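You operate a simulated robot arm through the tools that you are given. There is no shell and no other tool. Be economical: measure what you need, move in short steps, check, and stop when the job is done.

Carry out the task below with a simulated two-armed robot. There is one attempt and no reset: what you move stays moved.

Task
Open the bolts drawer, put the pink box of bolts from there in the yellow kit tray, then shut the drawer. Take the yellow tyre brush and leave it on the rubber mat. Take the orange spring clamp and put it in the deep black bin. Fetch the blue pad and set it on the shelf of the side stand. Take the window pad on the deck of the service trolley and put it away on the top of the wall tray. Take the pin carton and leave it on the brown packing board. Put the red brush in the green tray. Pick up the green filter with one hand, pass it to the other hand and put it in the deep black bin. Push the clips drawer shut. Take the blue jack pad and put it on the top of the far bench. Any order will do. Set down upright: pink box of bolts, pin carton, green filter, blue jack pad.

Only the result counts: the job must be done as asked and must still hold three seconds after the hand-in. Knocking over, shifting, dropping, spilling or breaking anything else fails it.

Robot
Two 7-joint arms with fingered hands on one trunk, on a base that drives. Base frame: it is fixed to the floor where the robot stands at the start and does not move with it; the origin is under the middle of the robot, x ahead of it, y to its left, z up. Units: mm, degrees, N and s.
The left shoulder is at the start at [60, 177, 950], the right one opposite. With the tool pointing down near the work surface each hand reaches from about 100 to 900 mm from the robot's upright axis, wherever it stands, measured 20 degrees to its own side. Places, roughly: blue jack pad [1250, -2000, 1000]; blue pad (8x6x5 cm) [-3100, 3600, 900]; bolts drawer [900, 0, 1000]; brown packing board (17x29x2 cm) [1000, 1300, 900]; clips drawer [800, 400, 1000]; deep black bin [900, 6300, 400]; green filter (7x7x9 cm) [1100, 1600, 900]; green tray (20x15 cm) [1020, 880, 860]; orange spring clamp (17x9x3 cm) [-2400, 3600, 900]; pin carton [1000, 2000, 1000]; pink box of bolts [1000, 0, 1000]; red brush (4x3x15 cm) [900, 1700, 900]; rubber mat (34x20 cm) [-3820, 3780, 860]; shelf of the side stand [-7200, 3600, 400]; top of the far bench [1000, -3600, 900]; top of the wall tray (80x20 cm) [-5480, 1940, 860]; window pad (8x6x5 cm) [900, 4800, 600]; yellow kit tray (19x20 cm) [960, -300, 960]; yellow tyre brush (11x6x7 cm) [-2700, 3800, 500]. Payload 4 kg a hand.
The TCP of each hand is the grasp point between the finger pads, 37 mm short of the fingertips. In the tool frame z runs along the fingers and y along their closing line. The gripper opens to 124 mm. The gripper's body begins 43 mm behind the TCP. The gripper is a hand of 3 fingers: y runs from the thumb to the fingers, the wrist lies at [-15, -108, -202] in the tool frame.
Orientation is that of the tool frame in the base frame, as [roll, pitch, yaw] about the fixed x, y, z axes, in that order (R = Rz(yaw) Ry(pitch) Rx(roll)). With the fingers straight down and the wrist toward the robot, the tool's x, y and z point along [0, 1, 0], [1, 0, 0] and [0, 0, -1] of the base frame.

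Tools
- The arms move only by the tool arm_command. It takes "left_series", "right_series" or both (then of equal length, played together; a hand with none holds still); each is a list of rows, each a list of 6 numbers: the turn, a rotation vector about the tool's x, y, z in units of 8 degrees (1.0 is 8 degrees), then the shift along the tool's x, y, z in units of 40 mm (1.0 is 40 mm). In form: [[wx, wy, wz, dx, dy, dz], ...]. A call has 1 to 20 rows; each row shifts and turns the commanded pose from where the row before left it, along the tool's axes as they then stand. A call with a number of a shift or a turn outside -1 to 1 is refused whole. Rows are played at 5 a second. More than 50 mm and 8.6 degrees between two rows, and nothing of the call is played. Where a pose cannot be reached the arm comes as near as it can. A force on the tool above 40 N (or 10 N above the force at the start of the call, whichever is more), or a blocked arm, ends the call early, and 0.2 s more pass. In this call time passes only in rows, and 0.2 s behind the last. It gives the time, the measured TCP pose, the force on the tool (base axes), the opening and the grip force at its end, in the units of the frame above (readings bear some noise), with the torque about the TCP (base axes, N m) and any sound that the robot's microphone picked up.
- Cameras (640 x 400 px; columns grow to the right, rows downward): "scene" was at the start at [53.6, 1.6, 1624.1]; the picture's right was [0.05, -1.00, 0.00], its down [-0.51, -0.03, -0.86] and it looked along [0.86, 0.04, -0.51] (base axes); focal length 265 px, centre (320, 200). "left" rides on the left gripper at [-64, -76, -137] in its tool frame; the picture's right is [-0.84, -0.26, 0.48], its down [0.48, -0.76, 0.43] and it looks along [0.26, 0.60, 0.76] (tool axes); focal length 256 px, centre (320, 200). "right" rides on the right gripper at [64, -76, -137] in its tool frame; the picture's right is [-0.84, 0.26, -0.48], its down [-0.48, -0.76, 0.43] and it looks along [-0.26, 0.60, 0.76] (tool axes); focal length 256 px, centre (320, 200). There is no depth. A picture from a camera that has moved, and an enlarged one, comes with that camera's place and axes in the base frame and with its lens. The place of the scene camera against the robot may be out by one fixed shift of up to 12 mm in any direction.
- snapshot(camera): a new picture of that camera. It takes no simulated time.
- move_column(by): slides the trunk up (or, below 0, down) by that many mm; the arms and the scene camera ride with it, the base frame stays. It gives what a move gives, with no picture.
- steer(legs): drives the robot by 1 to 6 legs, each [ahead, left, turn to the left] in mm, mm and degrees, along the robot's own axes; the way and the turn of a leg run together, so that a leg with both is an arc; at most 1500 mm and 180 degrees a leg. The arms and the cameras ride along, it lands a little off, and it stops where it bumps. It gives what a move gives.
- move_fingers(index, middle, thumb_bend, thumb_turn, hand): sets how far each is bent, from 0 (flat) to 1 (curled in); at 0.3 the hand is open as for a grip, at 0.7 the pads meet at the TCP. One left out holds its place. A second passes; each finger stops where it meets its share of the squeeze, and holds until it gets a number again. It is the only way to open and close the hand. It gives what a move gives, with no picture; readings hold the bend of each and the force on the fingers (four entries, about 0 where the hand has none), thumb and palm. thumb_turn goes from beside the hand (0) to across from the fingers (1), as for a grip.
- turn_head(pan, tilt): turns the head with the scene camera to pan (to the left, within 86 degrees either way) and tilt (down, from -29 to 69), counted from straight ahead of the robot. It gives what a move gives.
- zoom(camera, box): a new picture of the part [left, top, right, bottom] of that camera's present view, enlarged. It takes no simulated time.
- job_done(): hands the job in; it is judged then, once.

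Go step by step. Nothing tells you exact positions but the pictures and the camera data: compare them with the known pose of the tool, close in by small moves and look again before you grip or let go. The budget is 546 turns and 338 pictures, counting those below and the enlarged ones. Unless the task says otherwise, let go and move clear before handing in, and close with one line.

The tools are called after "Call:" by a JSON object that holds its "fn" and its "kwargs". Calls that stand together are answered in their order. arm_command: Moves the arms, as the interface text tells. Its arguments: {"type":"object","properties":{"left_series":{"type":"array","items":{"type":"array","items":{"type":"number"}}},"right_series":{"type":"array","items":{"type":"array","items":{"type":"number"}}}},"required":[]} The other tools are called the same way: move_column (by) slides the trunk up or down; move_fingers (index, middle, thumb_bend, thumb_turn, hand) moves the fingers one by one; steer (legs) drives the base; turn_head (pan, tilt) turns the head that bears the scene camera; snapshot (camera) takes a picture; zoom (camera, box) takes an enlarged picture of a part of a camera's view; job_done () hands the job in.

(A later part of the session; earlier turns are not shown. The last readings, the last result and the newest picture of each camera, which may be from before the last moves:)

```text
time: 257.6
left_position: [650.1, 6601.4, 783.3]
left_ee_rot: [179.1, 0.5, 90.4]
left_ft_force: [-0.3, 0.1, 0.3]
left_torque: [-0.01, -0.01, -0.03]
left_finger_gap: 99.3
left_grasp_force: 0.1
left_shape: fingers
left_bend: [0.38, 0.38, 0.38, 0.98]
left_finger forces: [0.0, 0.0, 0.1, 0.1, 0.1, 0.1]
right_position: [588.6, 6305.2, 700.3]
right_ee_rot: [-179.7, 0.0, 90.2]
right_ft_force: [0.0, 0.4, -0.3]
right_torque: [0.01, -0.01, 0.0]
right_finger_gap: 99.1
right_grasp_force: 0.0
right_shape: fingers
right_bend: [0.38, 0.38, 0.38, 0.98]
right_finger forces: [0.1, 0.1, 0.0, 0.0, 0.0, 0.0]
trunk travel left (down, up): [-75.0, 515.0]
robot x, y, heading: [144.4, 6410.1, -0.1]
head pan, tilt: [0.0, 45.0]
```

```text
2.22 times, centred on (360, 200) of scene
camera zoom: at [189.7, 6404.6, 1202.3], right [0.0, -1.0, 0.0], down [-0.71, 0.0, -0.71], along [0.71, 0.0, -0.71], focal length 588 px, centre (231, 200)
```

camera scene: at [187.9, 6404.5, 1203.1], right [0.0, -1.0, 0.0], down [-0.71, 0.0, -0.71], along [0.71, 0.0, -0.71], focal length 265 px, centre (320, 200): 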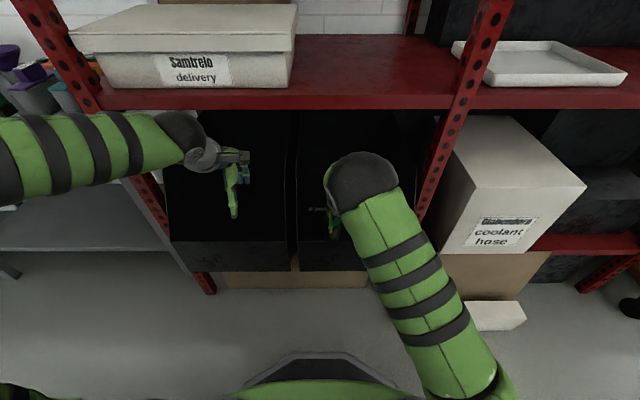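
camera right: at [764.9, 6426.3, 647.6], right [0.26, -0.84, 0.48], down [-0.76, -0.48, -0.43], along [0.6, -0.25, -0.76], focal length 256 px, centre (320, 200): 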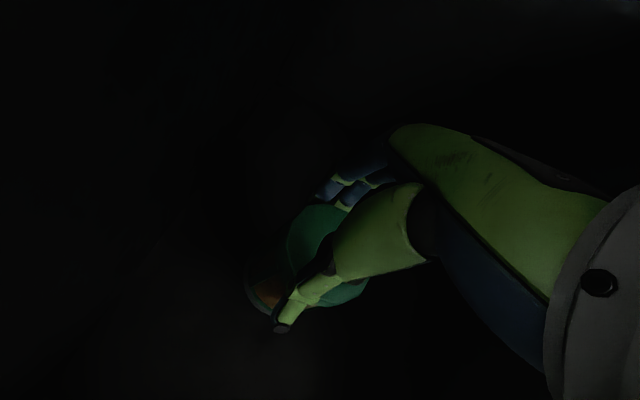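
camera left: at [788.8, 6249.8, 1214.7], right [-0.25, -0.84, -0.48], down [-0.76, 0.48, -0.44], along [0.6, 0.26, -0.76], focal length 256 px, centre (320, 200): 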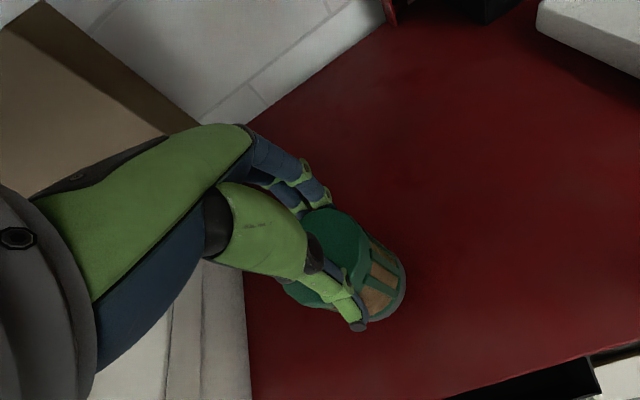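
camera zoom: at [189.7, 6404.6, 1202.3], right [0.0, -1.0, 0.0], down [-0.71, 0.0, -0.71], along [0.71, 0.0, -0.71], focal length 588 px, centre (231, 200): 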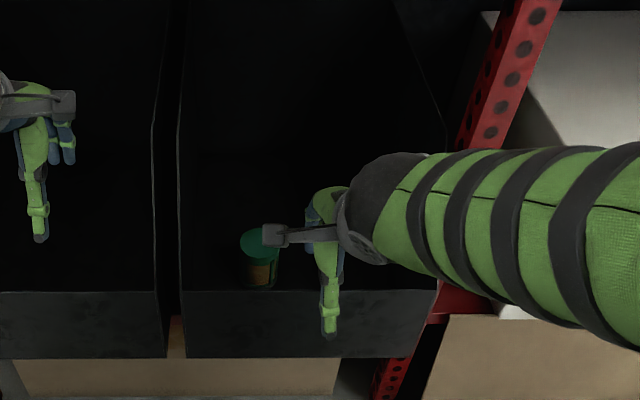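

The green filter stands upright in the bin. Next is the window pad: I back off and drive to the service trolley.

Call:
{"fn": "steer", "kwargs": {"legs": [[-250, 0, 0], [0, -1400, 0], [0, -200, 0]]}}

Call:
{"fn": "move_column", "kwargs": {"by": 150}}

Call:
{"fn": "turn_head", "kwargs": {"pan": 0, "tilt": 40}}

Call:
{"fn": "snapshot", "kwargs": {"camera": "scene"}}

```text
time: 267.2
left_position: [416.4, 5009.5, 783.1]
left_ee_rot: [179.0, 0.4, 91.7]
left_ft_force: [-0.3, 0.2, 0.4]
left_torque: [0.01, 0.04, -0.01]
left_finger_gap: 99.2
left_grasp_force: 0.0
left_shape: fingers
left_bend: [0.38, 0.38, 0.38, 0.98]
left_finger forces: [0.0, 0.1, 0.1, 0.0, 0.1, 0.0]
right_position: [361.8, 4711.7, 700.1]
right_ee_rot: [-179.9, 0.1, 91.5]
right_ft_force: [-0.3, 0.4, 0.3]
right_torque: [0.0, 0.03, 0.0]
right_finger_gap: 99.3
right_grasp_force: 0.1
right_shape: fingers
right_bend: [0.38, 0.38, 0.38, 0.98]
right_finger forces: [0.0, 0.0, 0.0, 0.0, 0.1, 0.0]
trunk travel left (down, up): [-75.0, 515.0]
robot x, y, heading: [-84.6, 4808.5, 1.4]
head pan, tilt: [0.0, 45.0]
```

```text
time: 269.0
left_position: [416.6, 5009.5, 933.3]
left_ee_rot: [179.0, 0.6, 91.8]
left_ft_force: [-0.9, 0.0, 0.4]
left_torque: [0.01, -0.02, -0.02]
left_finger_gap: 99.7
left_grasp_force: 0.0
left_shape: fingers
left_bend: [0.38, 0.38, 0.38, 0.98]
left_finger forces: [0.0, 0.0, 0.0, 0.0, 0.0, 0.0]
right_position: [363.8, 4711.1, 850.7]
right_ee_rot: [-179.8, 0.1, 91.4]
right_ft_force: [-0.2, 0.1, 0.0]
right_torque: [0.0, 0.02, -0.03]
right_finger_gap: 99.3
right_grasp_force: 0.0
right_shape: fingers
right_bend: [0.38, 0.38, 0.38, 0.98]
right_finger forces: [0.1, 0.1, 0.1, 0.0, 0.0, 0.0]
trunk travel left (down, up): [-225.0, 365.0]
robot x, y, heading: [-83.6, 4805.0, 1.3]
head pan, tilt: [0.0, 45.0]
```

```text
time: 269.7
left_position: [415.7, 5009.9, 934.3]
left_ee_rot: [179.1, 0.6, 91.8]
left_ft_force: [0.3, 0.1, -0.3]
left_torque: [-0.01, 0.03, -0.03]
left_finger_gap: 99.4
left_grasp_force: 0.1
left_shape: fingers
left_bend: [0.38, 0.38, 0.38, 0.98]
left_finger forces: [0.0, 0.1, 0.0, 0.1, 0.0, 0.1]
right_position: [362.3, 4712.3, 850.1]
right_ee_rot: [-179.8, 0.0, 91.5]
right_ft_force: [0.1, -0.4, -0.2]
right_torque: [0.0, -0.02, -0.02]
right_finger_gap: 99.6
right_grasp_force: 0.1
right_shape: fingers
right_bend: [0.38, 0.38, 0.38, 0.98]
right_finger forces: [0.0, 0.0, 0.0, 0.1, 0.0, 0.0]
trunk travel left (down, up): [-225.0, 365.0]
robot x, y, heading: [-83.0, 4804.8, 1.4]
head pan, tilt: [0.0, 40.0]
```

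```text
172 pictures are left
camera scene: at [-35.1, 4803.0, 1359.6], right [0.02, -1.0, 0.0], down [-0.64, -0.01, -0.77], along [0.77, 0.02, -0.64], focal length 265 px, centre (320, 200)
```

scene: 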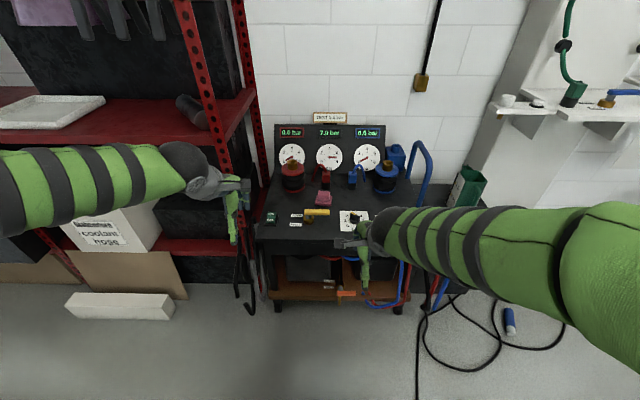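

Call:
{"fn": "zoom", "kwargs": {"camera": "scene", "box": [240, 120, 440, 270]}}

Call:
{"fn": "snapshot", "kwargs": {"camera": "right"}}

```text
2.67 times, centred on (340, 195) of scene
camera zoom: at [-35.1, 4803.0, 1359.6], right [0.02, -1.0, 0.0], down [-0.64, -0.01, -0.77], along [0.77, 0.02, -0.64], focal length 706 px, centre (267, 213)
```

zoom: 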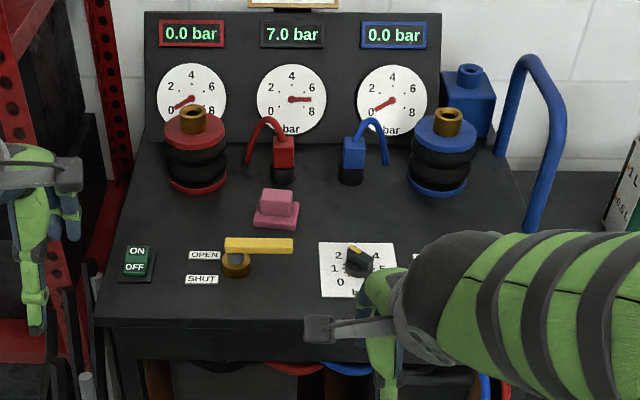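

```text
170 pictures are left
camera right: at [286.7, 4775.2, 986.9], right [0.28, -0.83, 0.48], down [-0.75, -0.5, -0.43], along [0.6, -0.24, -0.76], focal length 256 px, centre (320, 200)
```

right: 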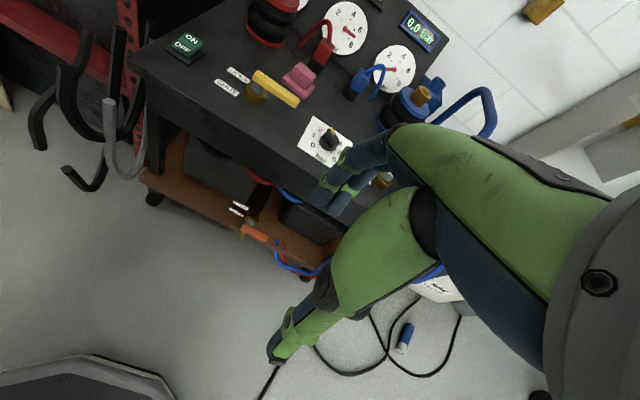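

The pink pad at about [763, 4811, 682] on the deck must be the window pad. A valve handle sits just in front of it, so I'll grip it across y with the right hand.

Call:
{"fn": "arm_command", "kwargs": {"right_series": [[0, 0, -0.98, 0, 0, 0], [0, 0, -0.98, 0, 0, 0], [0, 0, -0.98, 0, 0, 0], [0, 0, -0.98, 0, 0, 0], [0, 0, -0.98, 0, 0, 0], [0, 0, -0.98, 0, 0, 0], [0, 0, -0.98, 0, 0, 0], [0, 0, -0.98, 0, 0, 0], [0, 0, -0.98, 0, 0, 0], [0, 0, -0.98, 0, 0, 0], [0, 0, -0.98, 0, 0, 0]]}}

Call:
{"fn": "steer", "kwargs": {"legs": [[115, 20, -1.4]]}}

Call:
{"fn": "snapshot", "kwargs": {"camera": "right"}}

```text
time: 272.1
left_position: [417.1, 5010.2, 933.2]
left_ee_rot: [179.0, 0.5, 91.8]
left_ft_force: [-0.8, -0.5, -0.5]
left_torque: [-0.03, 0.0, 0.0]
left_finger_gap: 99.4
left_grasp_force: 0.1
left_shape: fingers
left_bend: [0.38, 0.38, 0.38, 0.98]
left_finger forces: [0.0, 0.0, 0.0, 0.0, 0.1, 0.0]
right_position: [363.9, 4712.3, 850.4]
right_ee_rot: [-180.0, -0.2, 177.9]
right_ft_force: [-0.2, -0.2, -0.3]
right_torque: [0.01, 0.0, -0.05]
right_finger_gap: 99.2
right_grasp_force: 0.1
right_shape: fingers
right_bend: [0.38, 0.38, 0.38, 0.98]
right_finger forces: [0.0, 0.1, 0.1, 0.0, 0.0, 0.1]
trunk travel left (down, up): [-225.0, 365.0]
robot x, y, heading: [-84.3, 4802.2, 1.1]
head pan, tilt: [0.0, 40.0]
```

```text
time: 273.3
left_position: [536.0, 5020.6, 933.6]
left_ee_rot: [179.1, 0.5, 90.5]
left_ft_force: [-0.3, 0.0, 0.2]
left_torque: [0.03, -0.02, 0.03]
left_finger_gap: 99.2
left_grasp_force: 0.0
left_shape: fingers
left_bend: [0.38, 0.38, 0.38, 0.98]
left_finger forces: [0.1, 0.0, 0.0, 0.0, 0.0, 0.0]
right_position: [476.8, 4722.8, 849.4]
right_ee_rot: [-179.9, -0.2, 176.5]
right_ft_force: [-0.3, -0.6, -0.6]
right_torque: [0.02, -0.01, -0.01]
right_finger_gap: 99.2
right_grasp_force: 0.1
right_shape: fingers
right_bend: [0.38, 0.38, 0.38, 0.98]
right_finger forces: [0.0, 0.1, 0.0, 0.0, 0.0, 0.0]
trunk travel left (down, up): [-225.0, 365.0]
robot x, y, heading: [30.4, 4822.2, -0.0]
head pan, tilt: [0.0, 40.0]
```

```text
169 pictures are left
camera right: at [409.1, 4653.1, 986.6], right [0.85, 0.21, 0.48], down [0.43, -0.79, -0.44], along [0.29, 0.58, -0.76], focal length 256 px, centre (320, 200)
```

right: 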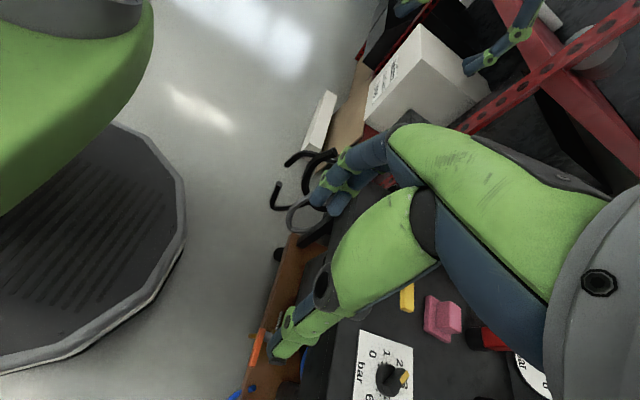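

Call:
{"fn": "arm_command", "kwargs": {"right_series": [[0, 0, 0, -0.875, 0.328, 0.1], [0, 0, 0, -0.875, 0.328, 0.1], [0, 0, 0, -0.875, 0.328, 0.1], [0, 0, 0, -0.875, 0.328, 0.1], [0, 0, 0, -0.875, 0.328, 0.1], [0, 0, 0, -0.875, 0.328, 0.1], [0, 0, 0, -0.875, 0.328, 0.1], [0, 0, 0, -0.875, 0.328, 0.1]]}}

Call:
{"fn": "snapshot", "kwargs": {"camera": "right"}}

Call:
{"fn": "zoom", "kwargs": {"camera": "scene", "box": [230, 120, 410, 270]}}

```text
time: 275.1
left_position: [536.5, 5020.0, 933.2]
left_ee_rot: [179.2, 0.5, 90.5]
left_ft_force: [1.1, 0.5, 0.3]
left_torque: [-0.01, -0.01, 0.02]
left_finger_gap: 99.4
left_grasp_force: 0.0
left_shape: fingers
left_bend: [0.38, 0.38, 0.38, 0.98]
left_finger forces: [0.0, 0.0, 0.0, 0.1, 0.0, 0.1]
right_position: [759.4, 4811.4, 815.6]
right_ee_rot: [-179.9, -0.2, 176.5]
right_ft_force: [-0.1, -0.3, 0.0]
right_torque: [-0.03, 0.02, -0.03]
right_finger_gap: 99.4
right_grasp_force: 0.1
right_shape: fingers
right_bend: [0.38, 0.38, 0.38, 0.98]
right_finger forces: [0.2, 0.0, 0.1, 0.1, 0.1, 0.0]
trunk travel left (down, up): [-225.0, 365.0]
robot x, y, heading: [28.7, 4826.4, 0.2]
head pan, tilt: [0.0, 40.0]
```

```text
168 pictures are left
camera right: at [693.1, 4740.3, 952.4], right [0.85, 0.2, 0.48], down [0.43, -0.79, -0.44], along [0.29, 0.58, -0.76], focal length 256 px, centre (320, 200)
```

right: 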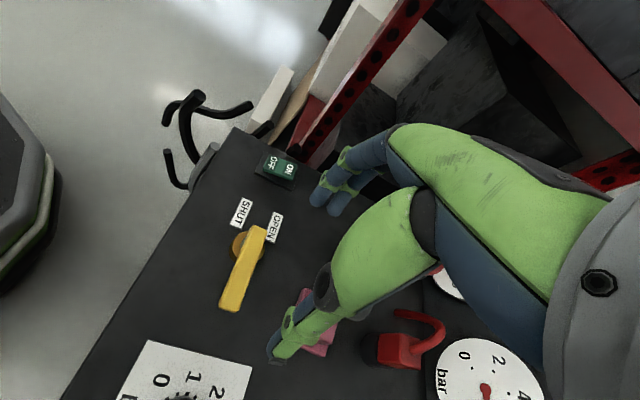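

```text
2.67 times, centred on (320, 195) of scene
camera zoom: at [80.0, 4822.8, 1359.6], right [0.0, -1.0, 0.0], down [-0.64, 0.0, -0.77], along [0.77, 0.0, -0.64], focal length 706 px, centre (320, 213)
```

zoom: 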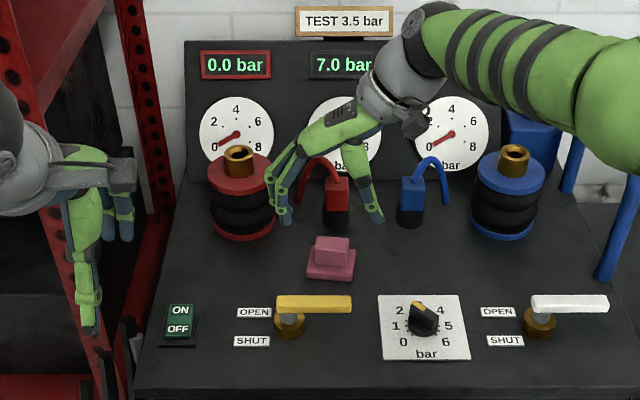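

Call:
{"fn": "snapshot", "kwargs": {"camera": "left"}}

Call:
{"fn": "zoom", "kwargs": {"camera": "right", "box": [250, 270, 370, 380]}}

```text
166 pictures are left
camera left: at [457.6, 4957.5, 1069.6], right [-0.24, -0.84, -0.48], down [-0.76, 0.47, -0.45], along [0.61, 0.25, -0.75], focal length 256 px, centre (320, 200)
```

left: 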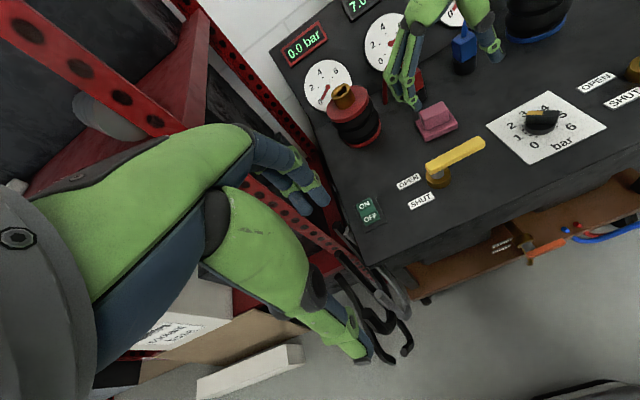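

```text
3.64 times, centred on (310, 325) of right
camera zoom: at [693.1, 4740.3, 952.4], right [0.85, 0.2, 0.48], down [0.43, -0.79, -0.44], along [0.29, 0.58, -0.76], focal length 931 px, centre (356, -254)
```

zoom: 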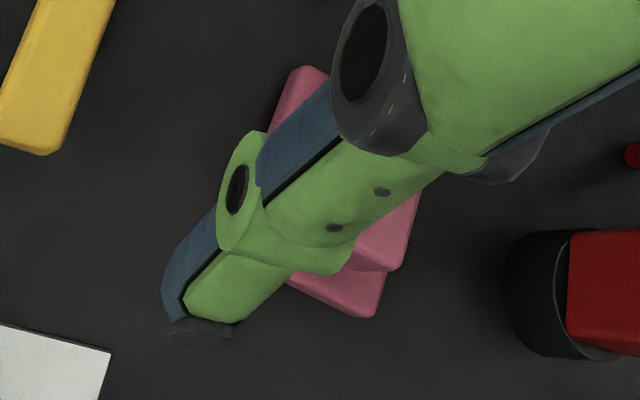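

Combining all the views, the deck is at z≈600 and the pad at about [860, 4809]. I drive 100 mm closer.

Call:
{"fn": "steer", "kwargs": {"legs": [[100, -8, 0]]}}

Call:
{"fn": "arm_command", "kwargs": {"right_series": [[0, 0, 0, 0, 0, 0.9], [0, 0, 0, 0, 0, 0.9]]}}

Call:
{"fn": "zoom", "kwargs": {"camera": "right", "box": [220, 200, 420, 400]}}

Call:
{"fn": "zoom", "kwargs": {"camera": "scene", "box": [230, 140, 410, 290]}}

Call:
{"fn": "snapshot", "kwargs": {"camera": "left"}}

```text
time: 276.2
left_position: [634.4, 5011.5, 932.3]
left_ee_rot: [179.0, 0.4, 90.5]
left_ft_force: [-0.4, 0.4, -0.9]
left_torque: [0.01, 0.02, -0.01]
left_finger_gap: 99.3
left_grasp_force: 0.0
left_shape: fingers
left_bend: [0.38, 0.38, 0.38, 0.98]
left_finger forces: [0.0, 0.1, 0.1, 0.0, 0.0, 0.0]
right_position: [858.7, 4802.1, 815.4]
right_ee_rot: [-179.9, -0.2, 176.5]
right_ft_force: [-0.3, 0.2, 0.0]
right_torque: [0.02, -0.04, 0.01]
right_finger_gap: 99.4
right_grasp_force: 0.0
right_shape: fingers
right_bend: [0.38, 0.38, 0.38, 0.98]
right_finger forces: [0.1, 0.0, 0.0, 0.0, 0.0, 0.0]
trunk travel left (down, up): [-225.0, 365.0]
robot x, y, heading: [134.0, 4816.7, -0.1]
head pan, tilt: [0.0, 40.0]
```

```text
time: 276.8
left_position: [633.8, 5012.8, 934.4]
left_ee_rot: [179.0, 0.6, 90.5]
left_ft_force: [-0.1, -1.1, -0.1]
left_torque: [-0.01, 0.0, -0.02]
left_finger_gap: 99.6
left_grasp_force: 0.0
left_shape: fingers
left_bend: [0.38, 0.38, 0.38, 0.98]
left_finger forces: [0.0, 0.1, 0.0, 0.0, 0.0, 0.0]
right_position: [857.7, 4800.9, 742.3]
right_ee_rot: [-179.9, -0.2, 176.5]
right_ft_force: [0.0, 0.0, 0.6]
right_torque: [0.0, 0.0, 0.0]
right_finger_gap: 99.4
right_grasp_force: 0.0
right_shape: fingers
right_bend: [0.38, 0.38, 0.38, 0.98]
right_finger forces: [0.1, 0.0, 0.1, 0.0, 0.0, 0.0]
trunk travel left (down, up): [-225.0, 365.0]
robot x, y, heading: [130.4, 4816.7, -0.0]
head pan, tilt: [0.0, 40.0]
```

```text
2.00 times, centred on (320, 300) of right
camera zoom: at [790.6, 4731.0, 879.4], right [0.85, 0.2, 0.48], down [0.43, -0.79, -0.44], along [0.29, 0.58, -0.76], focal length 512 px, centre (320, 0)
```

zoom: 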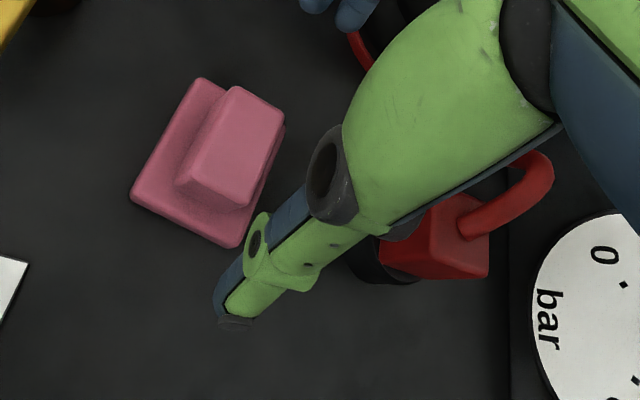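

```text
2.67 times, centred on (320, 215) of scene
camera zoom: at [179.0, 4814.7, 1359.6], right [0.0, -1.0, 0.0], down [-0.64, 0.0, -0.77], along [0.77, 0.0, -0.64], focal length 706 px, centre (320, 160)
```

zoom: 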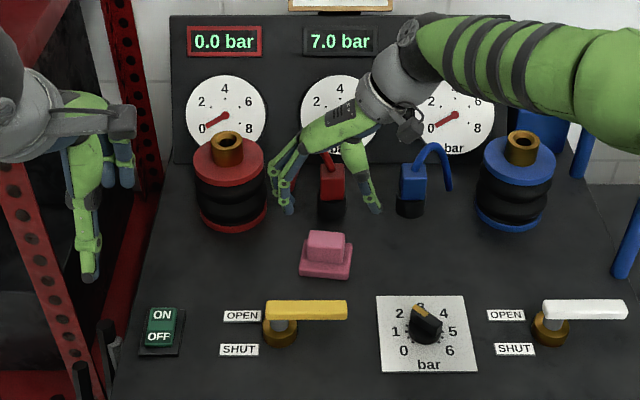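

```text
162 pictures are left
camera left: at [556.7, 4949.1, 1069.6], right [-0.24, -0.84, -0.48], down [-0.76, 0.47, -0.45], along [0.61, 0.25, -0.75], focal length 256 px, centre (320, 200)
```

left: 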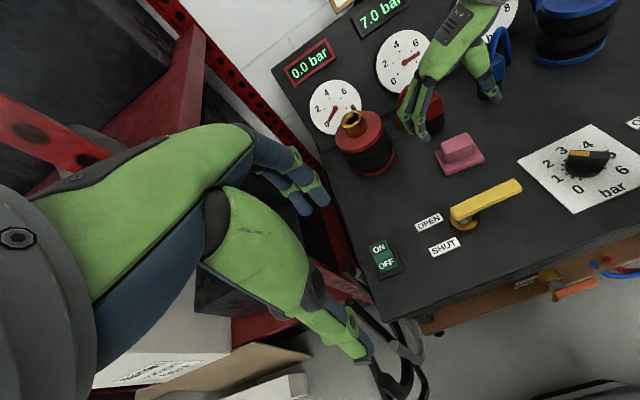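

The pad centre is [857, 4807], with its block top at about z 650. I line up and lower onto the block.

Call:
{"fn": "arm_command", "kwargs": {"right_series": [[0, 0, -0.44, 0, 0.07, 0.6], [0, 0, 0, 0, 0.07, 0.7], [0, 0, 0, 0, 0, 0.6]]}}

Call:
{"fn": "zoom", "kwargs": {"camera": "right", "box": [220, 200, 420, 400]}}

Call:
{"fn": "zoom", "kwargs": {"camera": "scene", "box": [260, 160, 380, 260]}}

```text
time: 277.6
left_position: [635.7, 5012.4, 932.7]
left_ee_rot: [179.0, 0.5, 90.5]
left_ft_force: [-0.3, 0.2, 1.0]
left_torque: [0.01, 0.04, 0.02]
left_finger_gap: 99.4
left_grasp_force: 0.1
left_shape: fingers
left_bend: [0.38, 0.38, 0.38, 0.98]
left_finger forces: [0.1, 0.0, 0.0, 0.0, 0.0, 0.0]
right_position: [857.6, 4806.3, 666.5]
right_ee_rot: [179.9, -0.4, 180.0]
right_ft_force: [0.5, 0.7, -0.7]
right_torque: [-0.03, 0.0, -0.01]
right_finger_gap: 99.1
right_grasp_force: 0.0
right_shape: fingers
right_bend: [0.38, 0.38, 0.38, 0.98]
right_finger forces: [0.0, 0.0, 0.0, 0.1, 0.1, 0.1]
trunk travel left (down, up): [-225.0, 365.0]
robot x, y, heading: [130.8, 4815.0, -0.0]
head pan, tilt: [0.0, 40.0]
```

```text
2.00 times, centred on (320, 300) of right
camera zoom: at [795.4, 4731.4, 804.8], right [0.84, 0.26, 0.48], down [0.48, -0.76, -0.44], along [0.25, 0.6, -0.76], focal length 512 px, centre (320, 0)
```

zoom: 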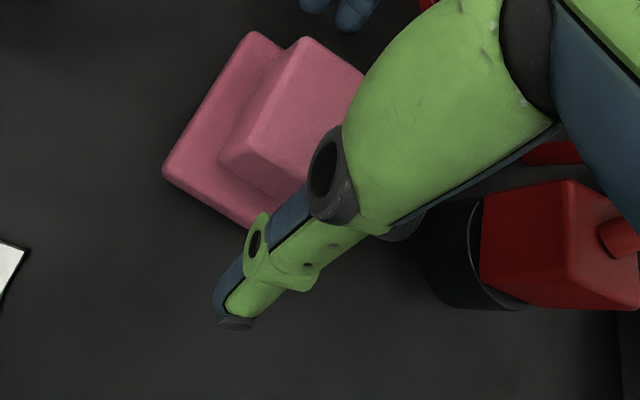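

```text
4.00 times, centred on (320, 210) of scene
camera zoom: at [178.9, 4814.7, 1359.6], right [0.0, -1.0, 0.0], down [-0.64, 0.0, -0.77], along [0.77, 0.0, -0.64], focal length 1059 px, centre (320, 160)
```

zoom: 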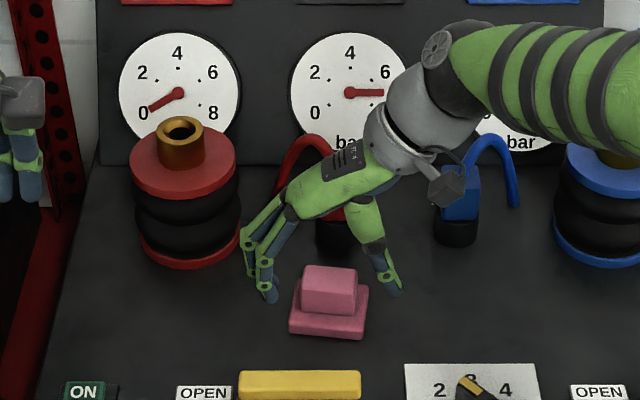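

Call:
{"fn": "arm_command", "kwargs": {"right_series": [[0, 0, 0, 0, 0.06, 0.12]]}}

Call:
{"fn": "move_fingers", "kwargs": {"hand": "right", "index": 0.62, "middle": 0.62, "thumb_bend": 0.62}}

Call:
{"fn": "arm_command", "kwargs": {"right_series": [[0, 0, 0, 0, 0, -0.4], [0, 0, 0, 0, 0, -0.6], [0, 0, 0, 0, 0, -0.6]]}}

Call:
{"fn": "zoom", "kwargs": {"camera": "scene", "box": [260, 140, 380, 240]}}

```text
time: 278.0
left_position: [634.3, 5011.8, 933.1]
left_ee_rot: [179.0, 0.5, 90.5]
left_ft_force: [-0.5, 0.3, -1.1]
left_torque: [0.01, 0.0, -0.05]
left_finger_gap: 99.0
left_grasp_force: 0.1
left_shape: fingers
left_bend: [0.38, 0.38, 0.38, 0.98]
left_finger forces: [0.0, 0.1, 0.0, 0.1, 0.0, 0.1]
right_position: [858.7, 4808.8, 664.3]
right_ee_rot: [-179.8, -0.2, 180.0]
right_ft_force: [-1.0, 0.2, 0.4]
right_torque: [-0.02, -0.02, -0.01]
right_finger_gap: 99.1
right_grasp_force: 0.1
right_shape: fingers
right_bend: [0.38, 0.38, 0.38, 0.98]
right_finger forces: [0.0, 0.1, 0.1, 0.0, 0.1, 0.0]
trunk travel left (down, up): [-225.0, 365.0]
robot x, y, heading: [129.4, 4815.6, -0.0]
head pan, tilt: [0.0, 40.0]
```

```text
time: 279.0
left_position: [634.5, 5013.2, 933.6]
left_ee_rot: [179.0, 0.5, 90.5]
left_ft_force: [0.7, 0.2, -0.5]
left_torque: [0.01, -0.04, -0.01]
left_finger_gap: 99.2
left_grasp_force: 0.0
left_shape: fingers
left_bend: [0.38, 0.38, 0.38, 0.98]
left_finger forces: [0.0, 0.1, 0.1, 0.0, 0.1, 0.0]
right_position: [857.9, 4809.2, 666.2]
right_ee_rot: [-180.0, -0.3, 180.0]
right_ft_force: [2.0, 1.3, 8.2]
right_torque: [0.37, -0.04, -0.05]
right_finger_gap: 56.6
right_grasp_force: 18.6
right_shape: fingers
right_bend: [0.54, 0.56, 0.56, 0.97]
right_finger forces: [10.8, 8.4, 0.0, 0.0, 17.9, 0.0]
trunk travel left (down, up): [-225.0, 365.0]
robot x, y, heading: [128.7, 4816.6, -0.0]
head pan, tilt: [0.0, 40.0]
```

```text
time: 279.8
left_position: [635.3, 5011.5, 933.5]
left_ee_rot: [179.1, 0.5, 90.6]
left_ft_force: [0.7, -0.8, 0.2]
left_torque: [-0.03, -0.01, 0.04]
left_finger_gap: 99.3
left_grasp_force: 0.1
left_shape: fingers
left_bend: [0.38, 0.38, 0.38, 0.98]
left_finger forces: [0.0, 0.1, 0.1, 0.1, 0.0, 0.1]
right_position: [858.4, 4809.8, 728.4]
right_ee_rot: [-179.9, -0.3, -180.0]
right_ft_force: [-0.2, 0.1, 0.2]
right_torque: [0.02, 0.02, 0.0]
right_finger_gap: 56.0
right_grasp_force: 17.1
right_shape: fingers
right_bend: [0.54, 0.56, 0.57, 0.97]
right_finger forces: [9.8, 7.1, 0.0, 0.0, 17.8, 0.1]
trunk travel left (down, up): [-225.0, 365.0]
robot x, y, heading: [127.8, 4822.5, -0.0]
head pan, tilt: [0.0, 40.0]
```

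```text
4.00 times, centred on (320, 190) of scene
camera zoom: at [178.9, 4814.8, 1359.5], right [0.0, -1.0, 0.0], down [-0.64, 0.0, -0.77], along [0.77, 0.0, -0.64], focal length 1059 px, centre (320, 240)
```

zoom: 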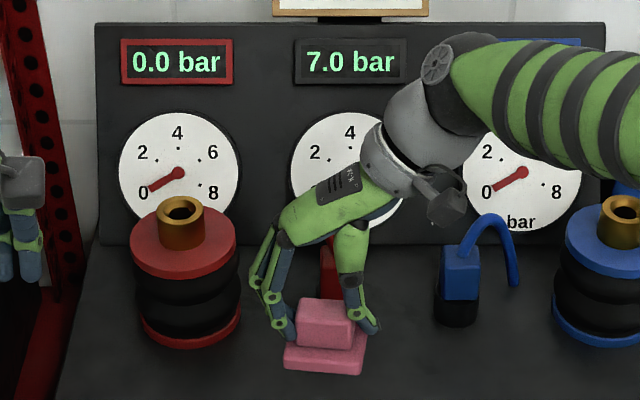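

I have it. I raise the pad, retreat, lift the trunk and look around toward −x.

Call:
{"fn": "arm_command", "kwargs": {"right_series": [[0, 0, 0, 0, 0, -0.9], [0, 0, 0, 0, 0, -0.9], [0, 0, 0, 0, 0, -0.9], [0, 0, 0, 0.9, 0, -0.2], [0, 0, 0, 0.9, 0, 0], [0, 0, 0, 0.9, 0, 0], [0, 0, 0, 0.9, 0, 0], [0, 0, 0, 0.9, 0, 0], [0, 0, 0, 0.9, 0, 0], [0, 0, 0, 0.9, 0, 0], [0, 0, 0, 0.9, 0, 0], [0, 0, 0, 0.9, 0, 0]]}}

Call:
{"fn": "steer", "kwargs": {"legs": [[-430, 0, 0], [0, -700, 90]]}}

Call:
{"fn": "move_column", "kwargs": {"by": 250}}

Call:
{"fn": "turn_head", "kwargs": {"pan": 70, "tilt": 15}}

Call:
{"fn": "snapshot", "kwargs": {"camera": "scene"}}

```text
time: 282.4
left_position: [634.6, 5011.9, 932.7]
left_ee_rot: [179.1, 0.4, 90.5]
left_ft_force: [-0.1, -0.3, 0.0]
left_torque: [-0.01, 0.01, 0.02]
left_finger_gap: 99.7
left_grasp_force: 0.0
left_shape: fingers
left_bend: [0.38, 0.38, 0.38, 0.98]
left_finger forces: [0.0, 0.1, 0.0, 0.1, 0.0, 0.0]
right_position: [534.0, 4809.4, 844.3]
right_ee_rot: [-179.8, -0.2, -180.0]
right_ft_force: [-0.6, -0.6, -1.8]
right_torque: [0.02, -0.02, 0.0]
right_finger_gap: 55.6
right_grasp_force: 17.5
right_shape: fingers
right_bend: [0.54, 0.56, 0.57, 0.97]
right_finger forces: [9.6, 7.0, 0.0, 0.1, 17.6, 0.1]
trunk travel left (down, up): [-225.0, 365.0]
robot x, y, heading: [132.0, 4814.9, -0.3]
head pan, tilt: [0.0, 40.0]
```

```text
time: 288.9
left_position: [-41.9, 4868.8, 934.7]
left_ee_rot: [179.2, 0.5, -179.2]
left_ft_force: [0.7, -0.2, 0.0]
left_torque: [0.0, -0.03, -0.01]
left_finger_gap: 99.1
left_grasp_force: 0.0
left_shape: fingers
left_bend: [0.38, 0.38, 0.38, 0.98]
left_finger forces: [0.0, 0.0, 0.0, 0.0, 0.1, 0.0]
right_position: [160.1, 4767.9, 844.7]
right_ee_rot: [-179.9, -0.1, -89.8]
right_ft_force: [0.6, 0.9, -0.1]
right_torque: [-0.01, 0.01, 0.03]
right_finger_gap: 56.0
right_grasp_force: 16.8
right_shape: fingers
right_bend: [0.54, 0.56, 0.57, 0.97]
right_finger forces: [9.7, 7.1, 0.0, 0.1, 17.7, 0.0]
trunk travel left (down, up): [-225.0, 365.0]
robot x, y, heading: [153.6, 4363.2, 90.2]
head pan, tilt: [0.0, 40.0]
cut short: leg 2
```

```text
time: 291.5
left_position: [-42.4, 4868.5, 1182.6]
left_ee_rot: [179.1, 0.4, -179.3]
left_ft_force: [0.0, 0.7, 0.4]
left_torque: [0.0, 0.0, 0.01]
left_finger_gap: 99.2
left_grasp_force: 0.0
left_shape: fingers
left_bend: [0.38, 0.38, 0.38, 0.98]
left_finger forces: [0.1, 0.0, 0.1, 0.0, 0.1, 0.1]
right_position: [160.1, 4767.8, 1093.6]
right_ee_rot: [-179.9, -0.2, -89.8]
right_ft_force: [-0.2, -0.1, -0.4]
right_torque: [0.03, -0.01, 0.01]
right_finger_gap: 55.9
right_grasp_force: 16.7
right_shape: fingers
right_bend: [0.54, 0.56, 0.57, 0.97]
right_finger forces: [9.6, 7.1, 0.0, 0.0, 17.7, 0.1]
trunk travel left (down, up): [-475.0, 115.0]
robot x, y, heading: [156.1, 4366.6, 90.3]
head pan, tilt: [0.0, 40.0]
```

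```text
time: 292.9
left_position: [-42.6, 4867.2, 1185.2]
left_ee_rot: [179.1, 0.4, -179.3]
left_ft_force: [-0.3, 0.2, 1.0]
left_torque: [0.03, 0.01, -0.04]
left_finger_gap: 99.4
left_grasp_force: 0.1
left_shape: fingers
left_bend: [0.38, 0.38, 0.38, 0.98]
left_finger forces: [0.0, 0.0, 0.0, 0.0, 0.0, 0.0]
right_position: [158.3, 4767.8, 1094.7]
right_ee_rot: [-179.8, -0.3, -89.8]
right_ft_force: [-0.4, -0.5, 0.3]
right_torque: [-0.02, 0.0, -0.01]
right_finger_gap: 55.7
right_grasp_force: 17.3
right_shape: fingers
right_bend: [0.54, 0.56, 0.57, 0.97]
right_finger forces: [9.7, 7.1, 0.2, 0.0, 17.8, 0.0]
trunk travel left (down, up): [-475.0, 115.0]
robot x, y, heading: [153.5, 4365.9, 90.1]
head pan, tilt: [70.0, 15.0]
```

```text
158 pictures are left
camera scene: at [59.1, 4363.2, 1649.1], right [0.34, 0.94, 0.0], down [0.24, -0.09, -0.97], along [-0.91, 0.33, -0.26], focal length 265 px, centre (320, 200)
```

scene: 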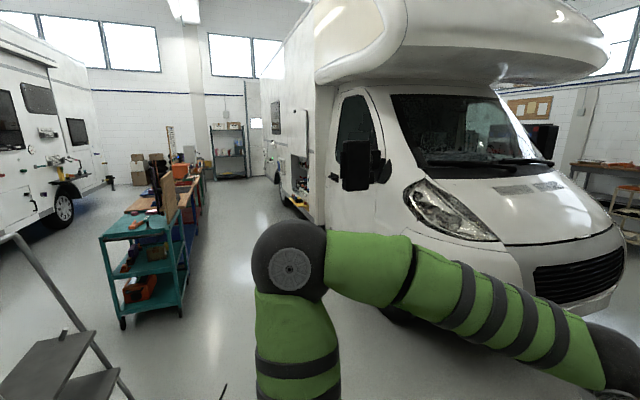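

Leg 2 was cut short, so I check what the base came near on the +x side.

Call:
{"fn": "turn_head", "kwargs": {"pan": -80, "tilt": 45}}

Call:
{"fn": "snapshot", "kwargs": {"camera": "scene"}}

```text
time: 295.2
left_position: [-41.7, 4869.0, 1183.5]
left_ee_rot: [179.1, 0.5, -179.4]
left_ft_force: [0.3, -0.3, 0.4]
left_torque: [-0.01, -0.01, -0.02]
left_finger_gap: 99.3
left_grasp_force: 0.1
left_shape: fingers
left_bend: [0.38, 0.38, 0.38, 0.98]
left_finger forces: [0.1, 0.0, 0.0, 0.0, 0.0, 0.0]
right_position: [159.0, 4767.7, 1094.9]
right_ee_rot: [-179.8, -0.2, -89.8]
right_ft_force: [0.5, -0.5, 0.3]
right_torque: [0.02, -0.01, -0.05]
right_finger_gap: 55.7
right_grasp_force: 16.9
right_shape: fingers
right_bend: [0.54, 0.56, 0.57, 0.97]
right_finger forces: [9.6, 7.1, 0.1, 0.0, 17.7, 0.0]
trunk travel left (down, up): [-475.0, 115.0]
robot x, y, heading: [152.4, 4364.5, 90.3]
head pan, tilt: [-80.0, 45.0]
```

```text
157 pictures are left
camera scene: at [227.0, 4346.0, 1602.3], right [0.18, -0.98, 0.0], down [-0.7, -0.13, -0.71], along [0.7, 0.13, -0.71], focal length 265 px, centre (320, 200)
```

scene: 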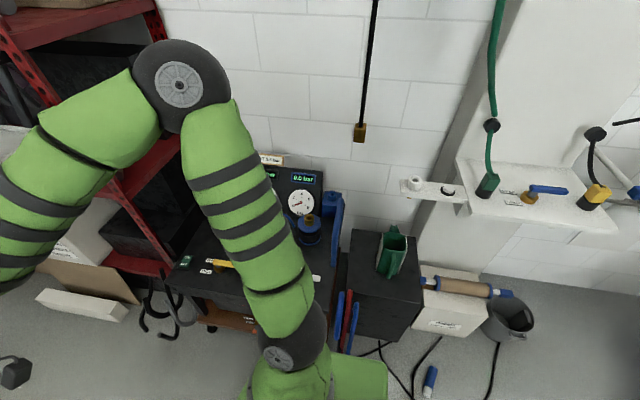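

Nothing was disturbed; the elbow was just near the trolley. I move out into the aisle, turn to face −x and drive west between the cart row and the van.

Call:
{"fn": "steer", "kwargs": {"legs": [[0, 450, 0], [350, 50, 0], [0, 0, 90]]}}

Call:
{"fn": "turn_head", "kwargs": {"pan": 20, "tilt": 20}}

Call:
{"fn": "snapshot", "kwargs": {"camera": "scene"}}

```text
time: 303.8
left_position: [-859.2, 4496.8, 1183.7]
left_ee_rot: [179.1, 0.5, -86.8]
left_ft_force: [0.2, -0.4, 0.5]
left_torque: [0.01, 0.02, 0.02]
left_finger_gap: 99.3
left_grasp_force: 0.1
left_shape: fingers
left_bend: [0.38, 0.38, 0.38, 0.98]
left_finger forces: [0.1, 0.1, 0.0, 0.0, 0.0, 0.0]
right_position: [-767.1, 4700.5, 1095.3]
right_ee_rot: [-180.0, -0.2, 2.5]
right_ft_force: [-0.8, 0.9, -1.3]
right_torque: [0.0, 0.01, 0.03]
right_finger_gap: 55.6
right_grasp_force: 17.3
right_shape: fingers
right_bend: [0.54, 0.56, 0.57, 0.97]
right_finger forces: [9.6, 7.1, 0.0, 0.1, 17.6, 0.0]
trunk travel left (down, up): [-475.0, 115.0]
robot x, y, heading: [-363.5, 4713.3, -177.3]
head pan, tilt: [-80.0, 45.0]
```

```text
time: 305.6
left_position: [-858.4, 4496.1, 1183.9]
left_ee_rot: [179.2, 0.6, -87.0]
left_ft_force: [0.2, -0.3, -0.2]
left_torque: [-0.04, 0.02, 0.01]
left_finger_gap: 99.3
left_grasp_force: 0.0
left_shape: fingers
left_bend: [0.38, 0.38, 0.38, 0.98]
left_finger forces: [0.0, 0.0, 0.0, 0.0, 0.1, 0.0]
right_position: [-766.3, 4701.6, 1094.5]
right_ee_rot: [-179.9, -0.2, 2.6]
right_ft_force: [-0.6, -0.3, -1.2]
right_torque: [0.0, -0.03, -0.03]
right_finger_gap: 55.8
right_grasp_force: 17.2
right_shape: fingers
right_bend: [0.54, 0.56, 0.57, 0.97]
right_finger forces: [9.6, 7.2, 0.1, 0.0, 17.6, 0.0]
trunk travel left (down, up): [-475.0, 115.0]
robot x, y, heading: [-362.8, 4713.8, -177.3]
head pan, tilt: [20.0, 20.0]
```

```text
156 pictures are left
camera scene: at [-426.0, 4675.8, 1641.0], right [-0.38, 0.92, 0.0], down [0.32, 0.13, -0.94], along [-0.87, -0.36, -0.34], focal length 265 px, centre (320, 200)
```

scene: 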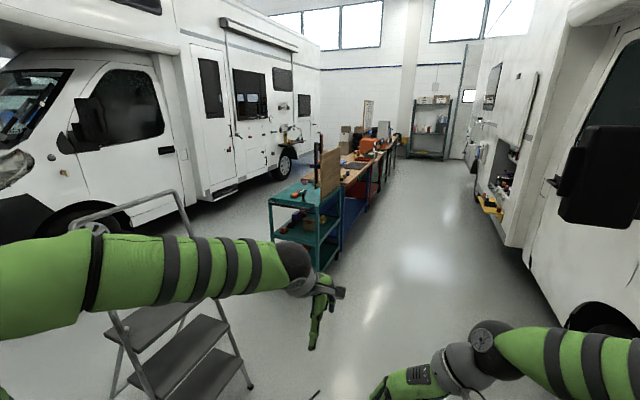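

Call:
{"fn": "steer", "kwargs": {"legs": [[0, 0, -2.7], [1400, 0, 0], [1400, 0, 0], [1000, 0, 0]]}}

Call:
{"fn": "turn_head", "kwargs": {"pan": 35, "tilt": 25}}

Call:
{"fn": "snapshot", "kwargs": {"camera": "scene"}}

Call:
{"fn": "turn_head", "kwargs": {"pan": 84, "tilt": 35}}

Call:
{"fn": "snapshot", "kwargs": {"camera": "scene"}}

```text
time: 324.4
left_position: [-4689.2, 4617.4, 1183.9]
left_ee_rot: [179.1, 0.5, -91.8]
left_ft_force: [0.6, 0.7, 0.4]
left_torque: [0.02, -0.02, -0.02]
left_finger_gap: 99.0
left_grasp_force: 0.0
left_shape: fingers
left_bend: [0.38, 0.38, 0.38, 0.98]
left_finger forces: [0.1, 0.0, 0.0, 0.1, 0.0, 0.0]
right_position: [-4581.6, 4815.3, 1094.7]
right_ee_rot: [-179.8, -0.3, -2.3]
right_ft_force: [0.0, 0.8, -0.6]
right_torque: [0.0, 0.01, -0.02]
right_finger_gap: 55.2
right_grasp_force: 17.3
right_shape: fingers
right_bend: [0.54, 0.56, 0.57, 0.97]
right_finger forces: [9.6, 7.1, 0.0, 0.1, 17.8, 0.1]
trunk travel left (down, up): [-475.0, 115.0]
robot x, y, heading: [-4177.9, 4795.6, 177.4]
head pan, tilt: [20.0, 20.0]
```

```text
time: 325.2
left_position: [-4688.7, 4617.8, 1183.4]
left_ee_rot: [179.1, 0.5, -91.7]
left_ft_force: [-1.5, -0.4, 0.0]
left_torque: [-0.03, 0.0, -0.01]
left_finger_gap: 99.4
left_grasp_force: 0.0
left_shape: fingers
left_bend: [0.38, 0.38, 0.38, 0.98]
left_finger forces: [0.0, 0.0, 0.0, 0.1, 0.1, 0.0]
right_position: [-4578.9, 4815.7, 1094.5]
right_ee_rot: [-179.9, -0.3, -2.2]
right_ft_force: [0.2, -0.8, -1.2]
right_torque: [0.03, 0.01, 0.03]
right_finger_gap: 55.2
right_grasp_force: 17.2
right_shape: fingers
right_bend: [0.54, 0.56, 0.57, 0.97]
right_finger forces: [9.7, 7.1, 0.0, 0.0, 17.7, 0.0]
trunk travel left (down, up): [-475.0, 115.0]
robot x, y, heading: [-4174.8, 4791.6, 177.8]
head pan, tilt: [35.0, 25.0]
```

```text
155 pictures are left
camera scene: at [-4231.8, 4738.2, 1632.9], right [-0.54, 0.84, 0.0], down [0.36, 0.23, -0.91], along [-0.76, -0.49, -0.42], focal length 265 px, centre (320, 200)
```

scene: 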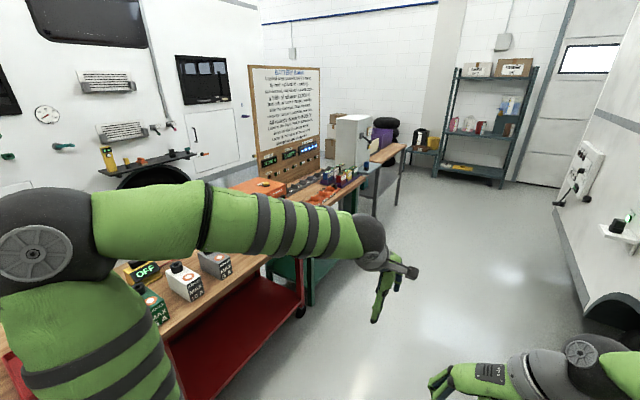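

```text
time: 326.3
left_position: [-4688.6, 4617.2, 1183.5]
left_ee_rot: [179.1, 0.4, -91.7]
left_ft_force: [0.4, -0.1, 0.1]
left_torque: [-0.01, -0.01, 0.02]
left_finger_gap: 99.4
left_grasp_force: 0.1
left_shape: fingers
left_bend: [0.38, 0.38, 0.38, 0.98]
left_finger forces: [0.0, 0.0, 0.0, 0.0, 0.1, 0.0]
right_position: [-4580.3, 4815.2, 1095.5]
right_ee_rot: [-179.8, -0.2, -2.2]
right_ft_force: [0.2, 0.7, -0.4]
right_torque: [0.01, -0.01, 0.01]
right_finger_gap: 55.7
right_grasp_force: 17.0
right_shape: fingers
right_bend: [0.54, 0.56, 0.57, 0.97]
right_finger forces: [9.6, 7.2, 0.1, 0.0, 17.7, 0.0]
trunk travel left (down, up): [-475.0, 115.0]
robot x, y, heading: [-4175.0, 4793.7, 177.8]
head pan, tilt: [84.0, 35.0]
```

```text
154 pictures are left
camera scene: at [-4166.9, 4700.9, 1617.2], right [-0.99, 0.14, 0.0], down [0.08, 0.57, -0.82], along [-0.12, -0.81, -0.57], focal length 265 px, centre (320, 200)
```

scene: 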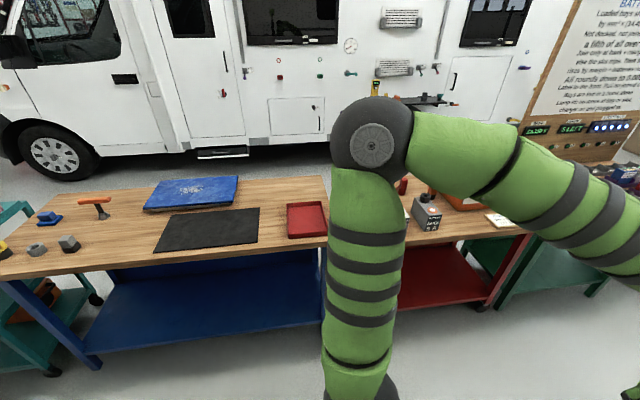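

Now I have a clear view. The rubber mat is on the blue bench, the blue pad is near [-3125, 3640], and the wall tray is on the second van's side, beyond the row. The left hand is free, so I'll take the blue pad now: I turn to face the bench and go there.

Call:
{"fn": "steer", "kwargs": {"legs": [[0, 0, 92], [0, 920, 0], [380, 0, 0]]}}

Call:
{"fn": "turn_head", "kwargs": {"pan": 5, "tilt": 40}}

Call:
{"fn": "snapshot", "kwargs": {"camera": "scene"}}

Call:
{"fn": "snapshot", "kwargs": {"camera": "left"}}

```text
time: 337.2
left_position: [-3042.8, 3919.4, 1183.6]
left_ee_rot: [179.1, 0.5, 1.0]
left_ft_force: [-0.3, 0.2, -0.7]
left_torque: [0.02, 0.04, 0.0]
left_finger_gap: 99.2
left_grasp_force: 0.0
left_shape: fingers
left_bend: [0.38, 0.38, 0.38, 0.98]
left_finger forces: [0.0, 0.1, 0.1, 0.0, 0.0, 0.0]
right_position: [-3245.5, 4018.1, 1093.7]
right_ee_rot: [-179.9, -0.3, 90.5]
right_ft_force: [0.2, -0.5, 0.0]
right_torque: [0.02, 0.01, -0.01]
right_finger_gap: 55.4
right_grasp_force: 17.3
right_shape: fingers
right_bend: [0.54, 0.56, 0.57, 0.97]
right_finger forces: [9.6, 7.1, 0.1, 0.0, 17.7, 0.0]
trunk travel left (down, up): [-475.0, 115.0]
robot x, y, heading: [-3245.6, 4424.7, -89.5]
head pan, tilt: [84.0, 35.0]
```

```text
time: 338.7
left_position: [-3044.1, 3919.0, 1183.5]
left_ee_rot: [179.2, 0.5, 1.0]
left_ft_force: [0.2, -0.3, -0.9]
left_torque: [0.03, 0.01, -0.01]
left_finger_gap: 99.1
left_grasp_force: 0.0
left_shape: fingers
left_bend: [0.38, 0.38, 0.38, 0.98]
left_finger forces: [0.1, 0.0, 0.1, 0.0, 0.0, 0.0]
right_position: [-3245.0, 4019.3, 1094.6]
right_ee_rot: [-179.9, -0.1, 90.5]
right_ft_force: [0.3, -0.5, 0.0]
right_torque: [-0.02, -0.01, 0.03]
right_finger_gap: 55.5
right_grasp_force: 16.9
right_shape: fingers
right_bend: [0.54, 0.56, 0.57, 0.97]
right_finger forces: [9.6, 7.0, 0.1, 0.1, 17.6, 0.1]
trunk travel left (down, up): [-475.0, 115.0]
robot x, y, heading: [-3241.3, 4422.9, -89.4]
head pan, tilt: [5.0, 40.0]
```

```text
153 pictures are left
camera scene: at [-3240.3, 4364.6, 1609.6], right [-1.0, -0.1, 0.0], down [-0.06, 0.64, -0.77], along [0.07, -0.76, -0.64], focal length 265 px, centre (320, 200)
```

scene: 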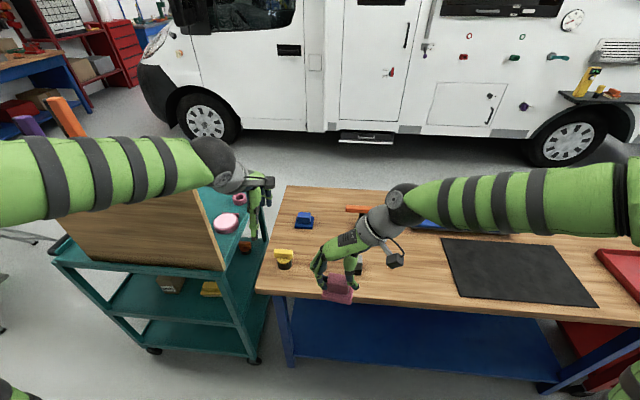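

```text
152 pictures are left
camera left: at [-3107.6, 3997.4, 1319.6], right [-0.85, 0.23, -0.48], down [0.47, 0.76, -0.45], along [0.26, -0.61, -0.75], focal length 256 px, centre (320, 200)
```

left: 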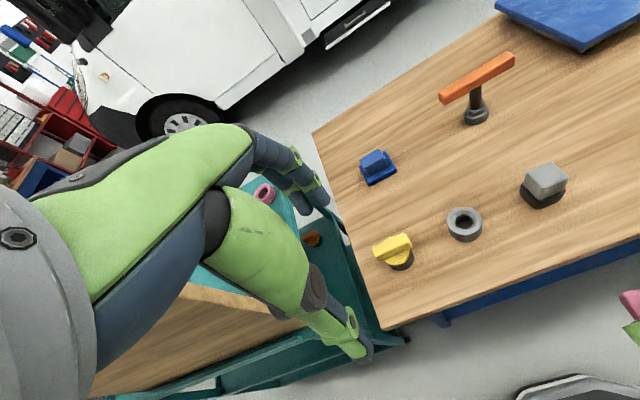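

Call:
{"fn": "zoom", "kwargs": {"camera": "left", "box": [320, 120, 440, 210]}}

Call:
{"fn": "zoom", "kwargs": {"camera": "scene", "box": [180, 170, 320, 300]}}

```text
4.44 times, centred on (380, 165) of left
camera zoom: at [-3107.6, 3997.4, 1319.6], right [-0.85, 0.23, -0.48], down [0.47, 0.76, -0.45], along [0.26, -0.61, -0.75], focal length 1138 px, centre (53, 356)
```

zoom: 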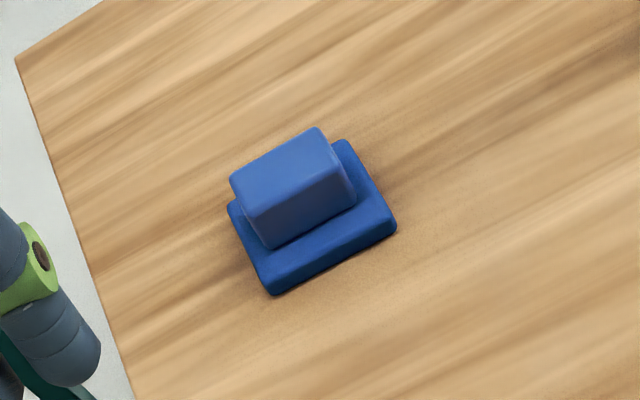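

```text
3.08 times, centred on (250, 235) of scene
camera zoom: at [-3240.3, 4364.6, 1609.6], right [-1.0, -0.1, 0.0], down [-0.06, 0.64, -0.77], along [0.07, -0.76, -0.64], focal length 815 px, centre (535, 92)
```

zoom: 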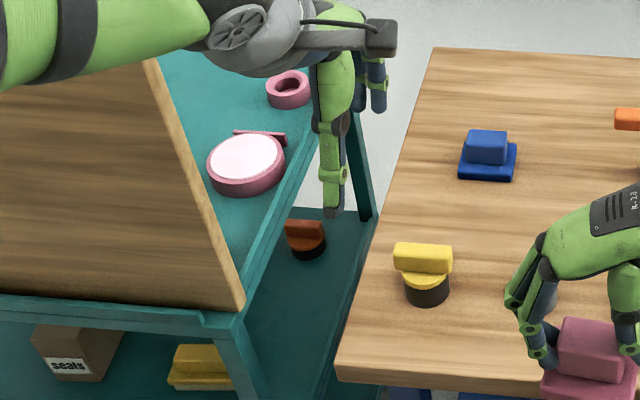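

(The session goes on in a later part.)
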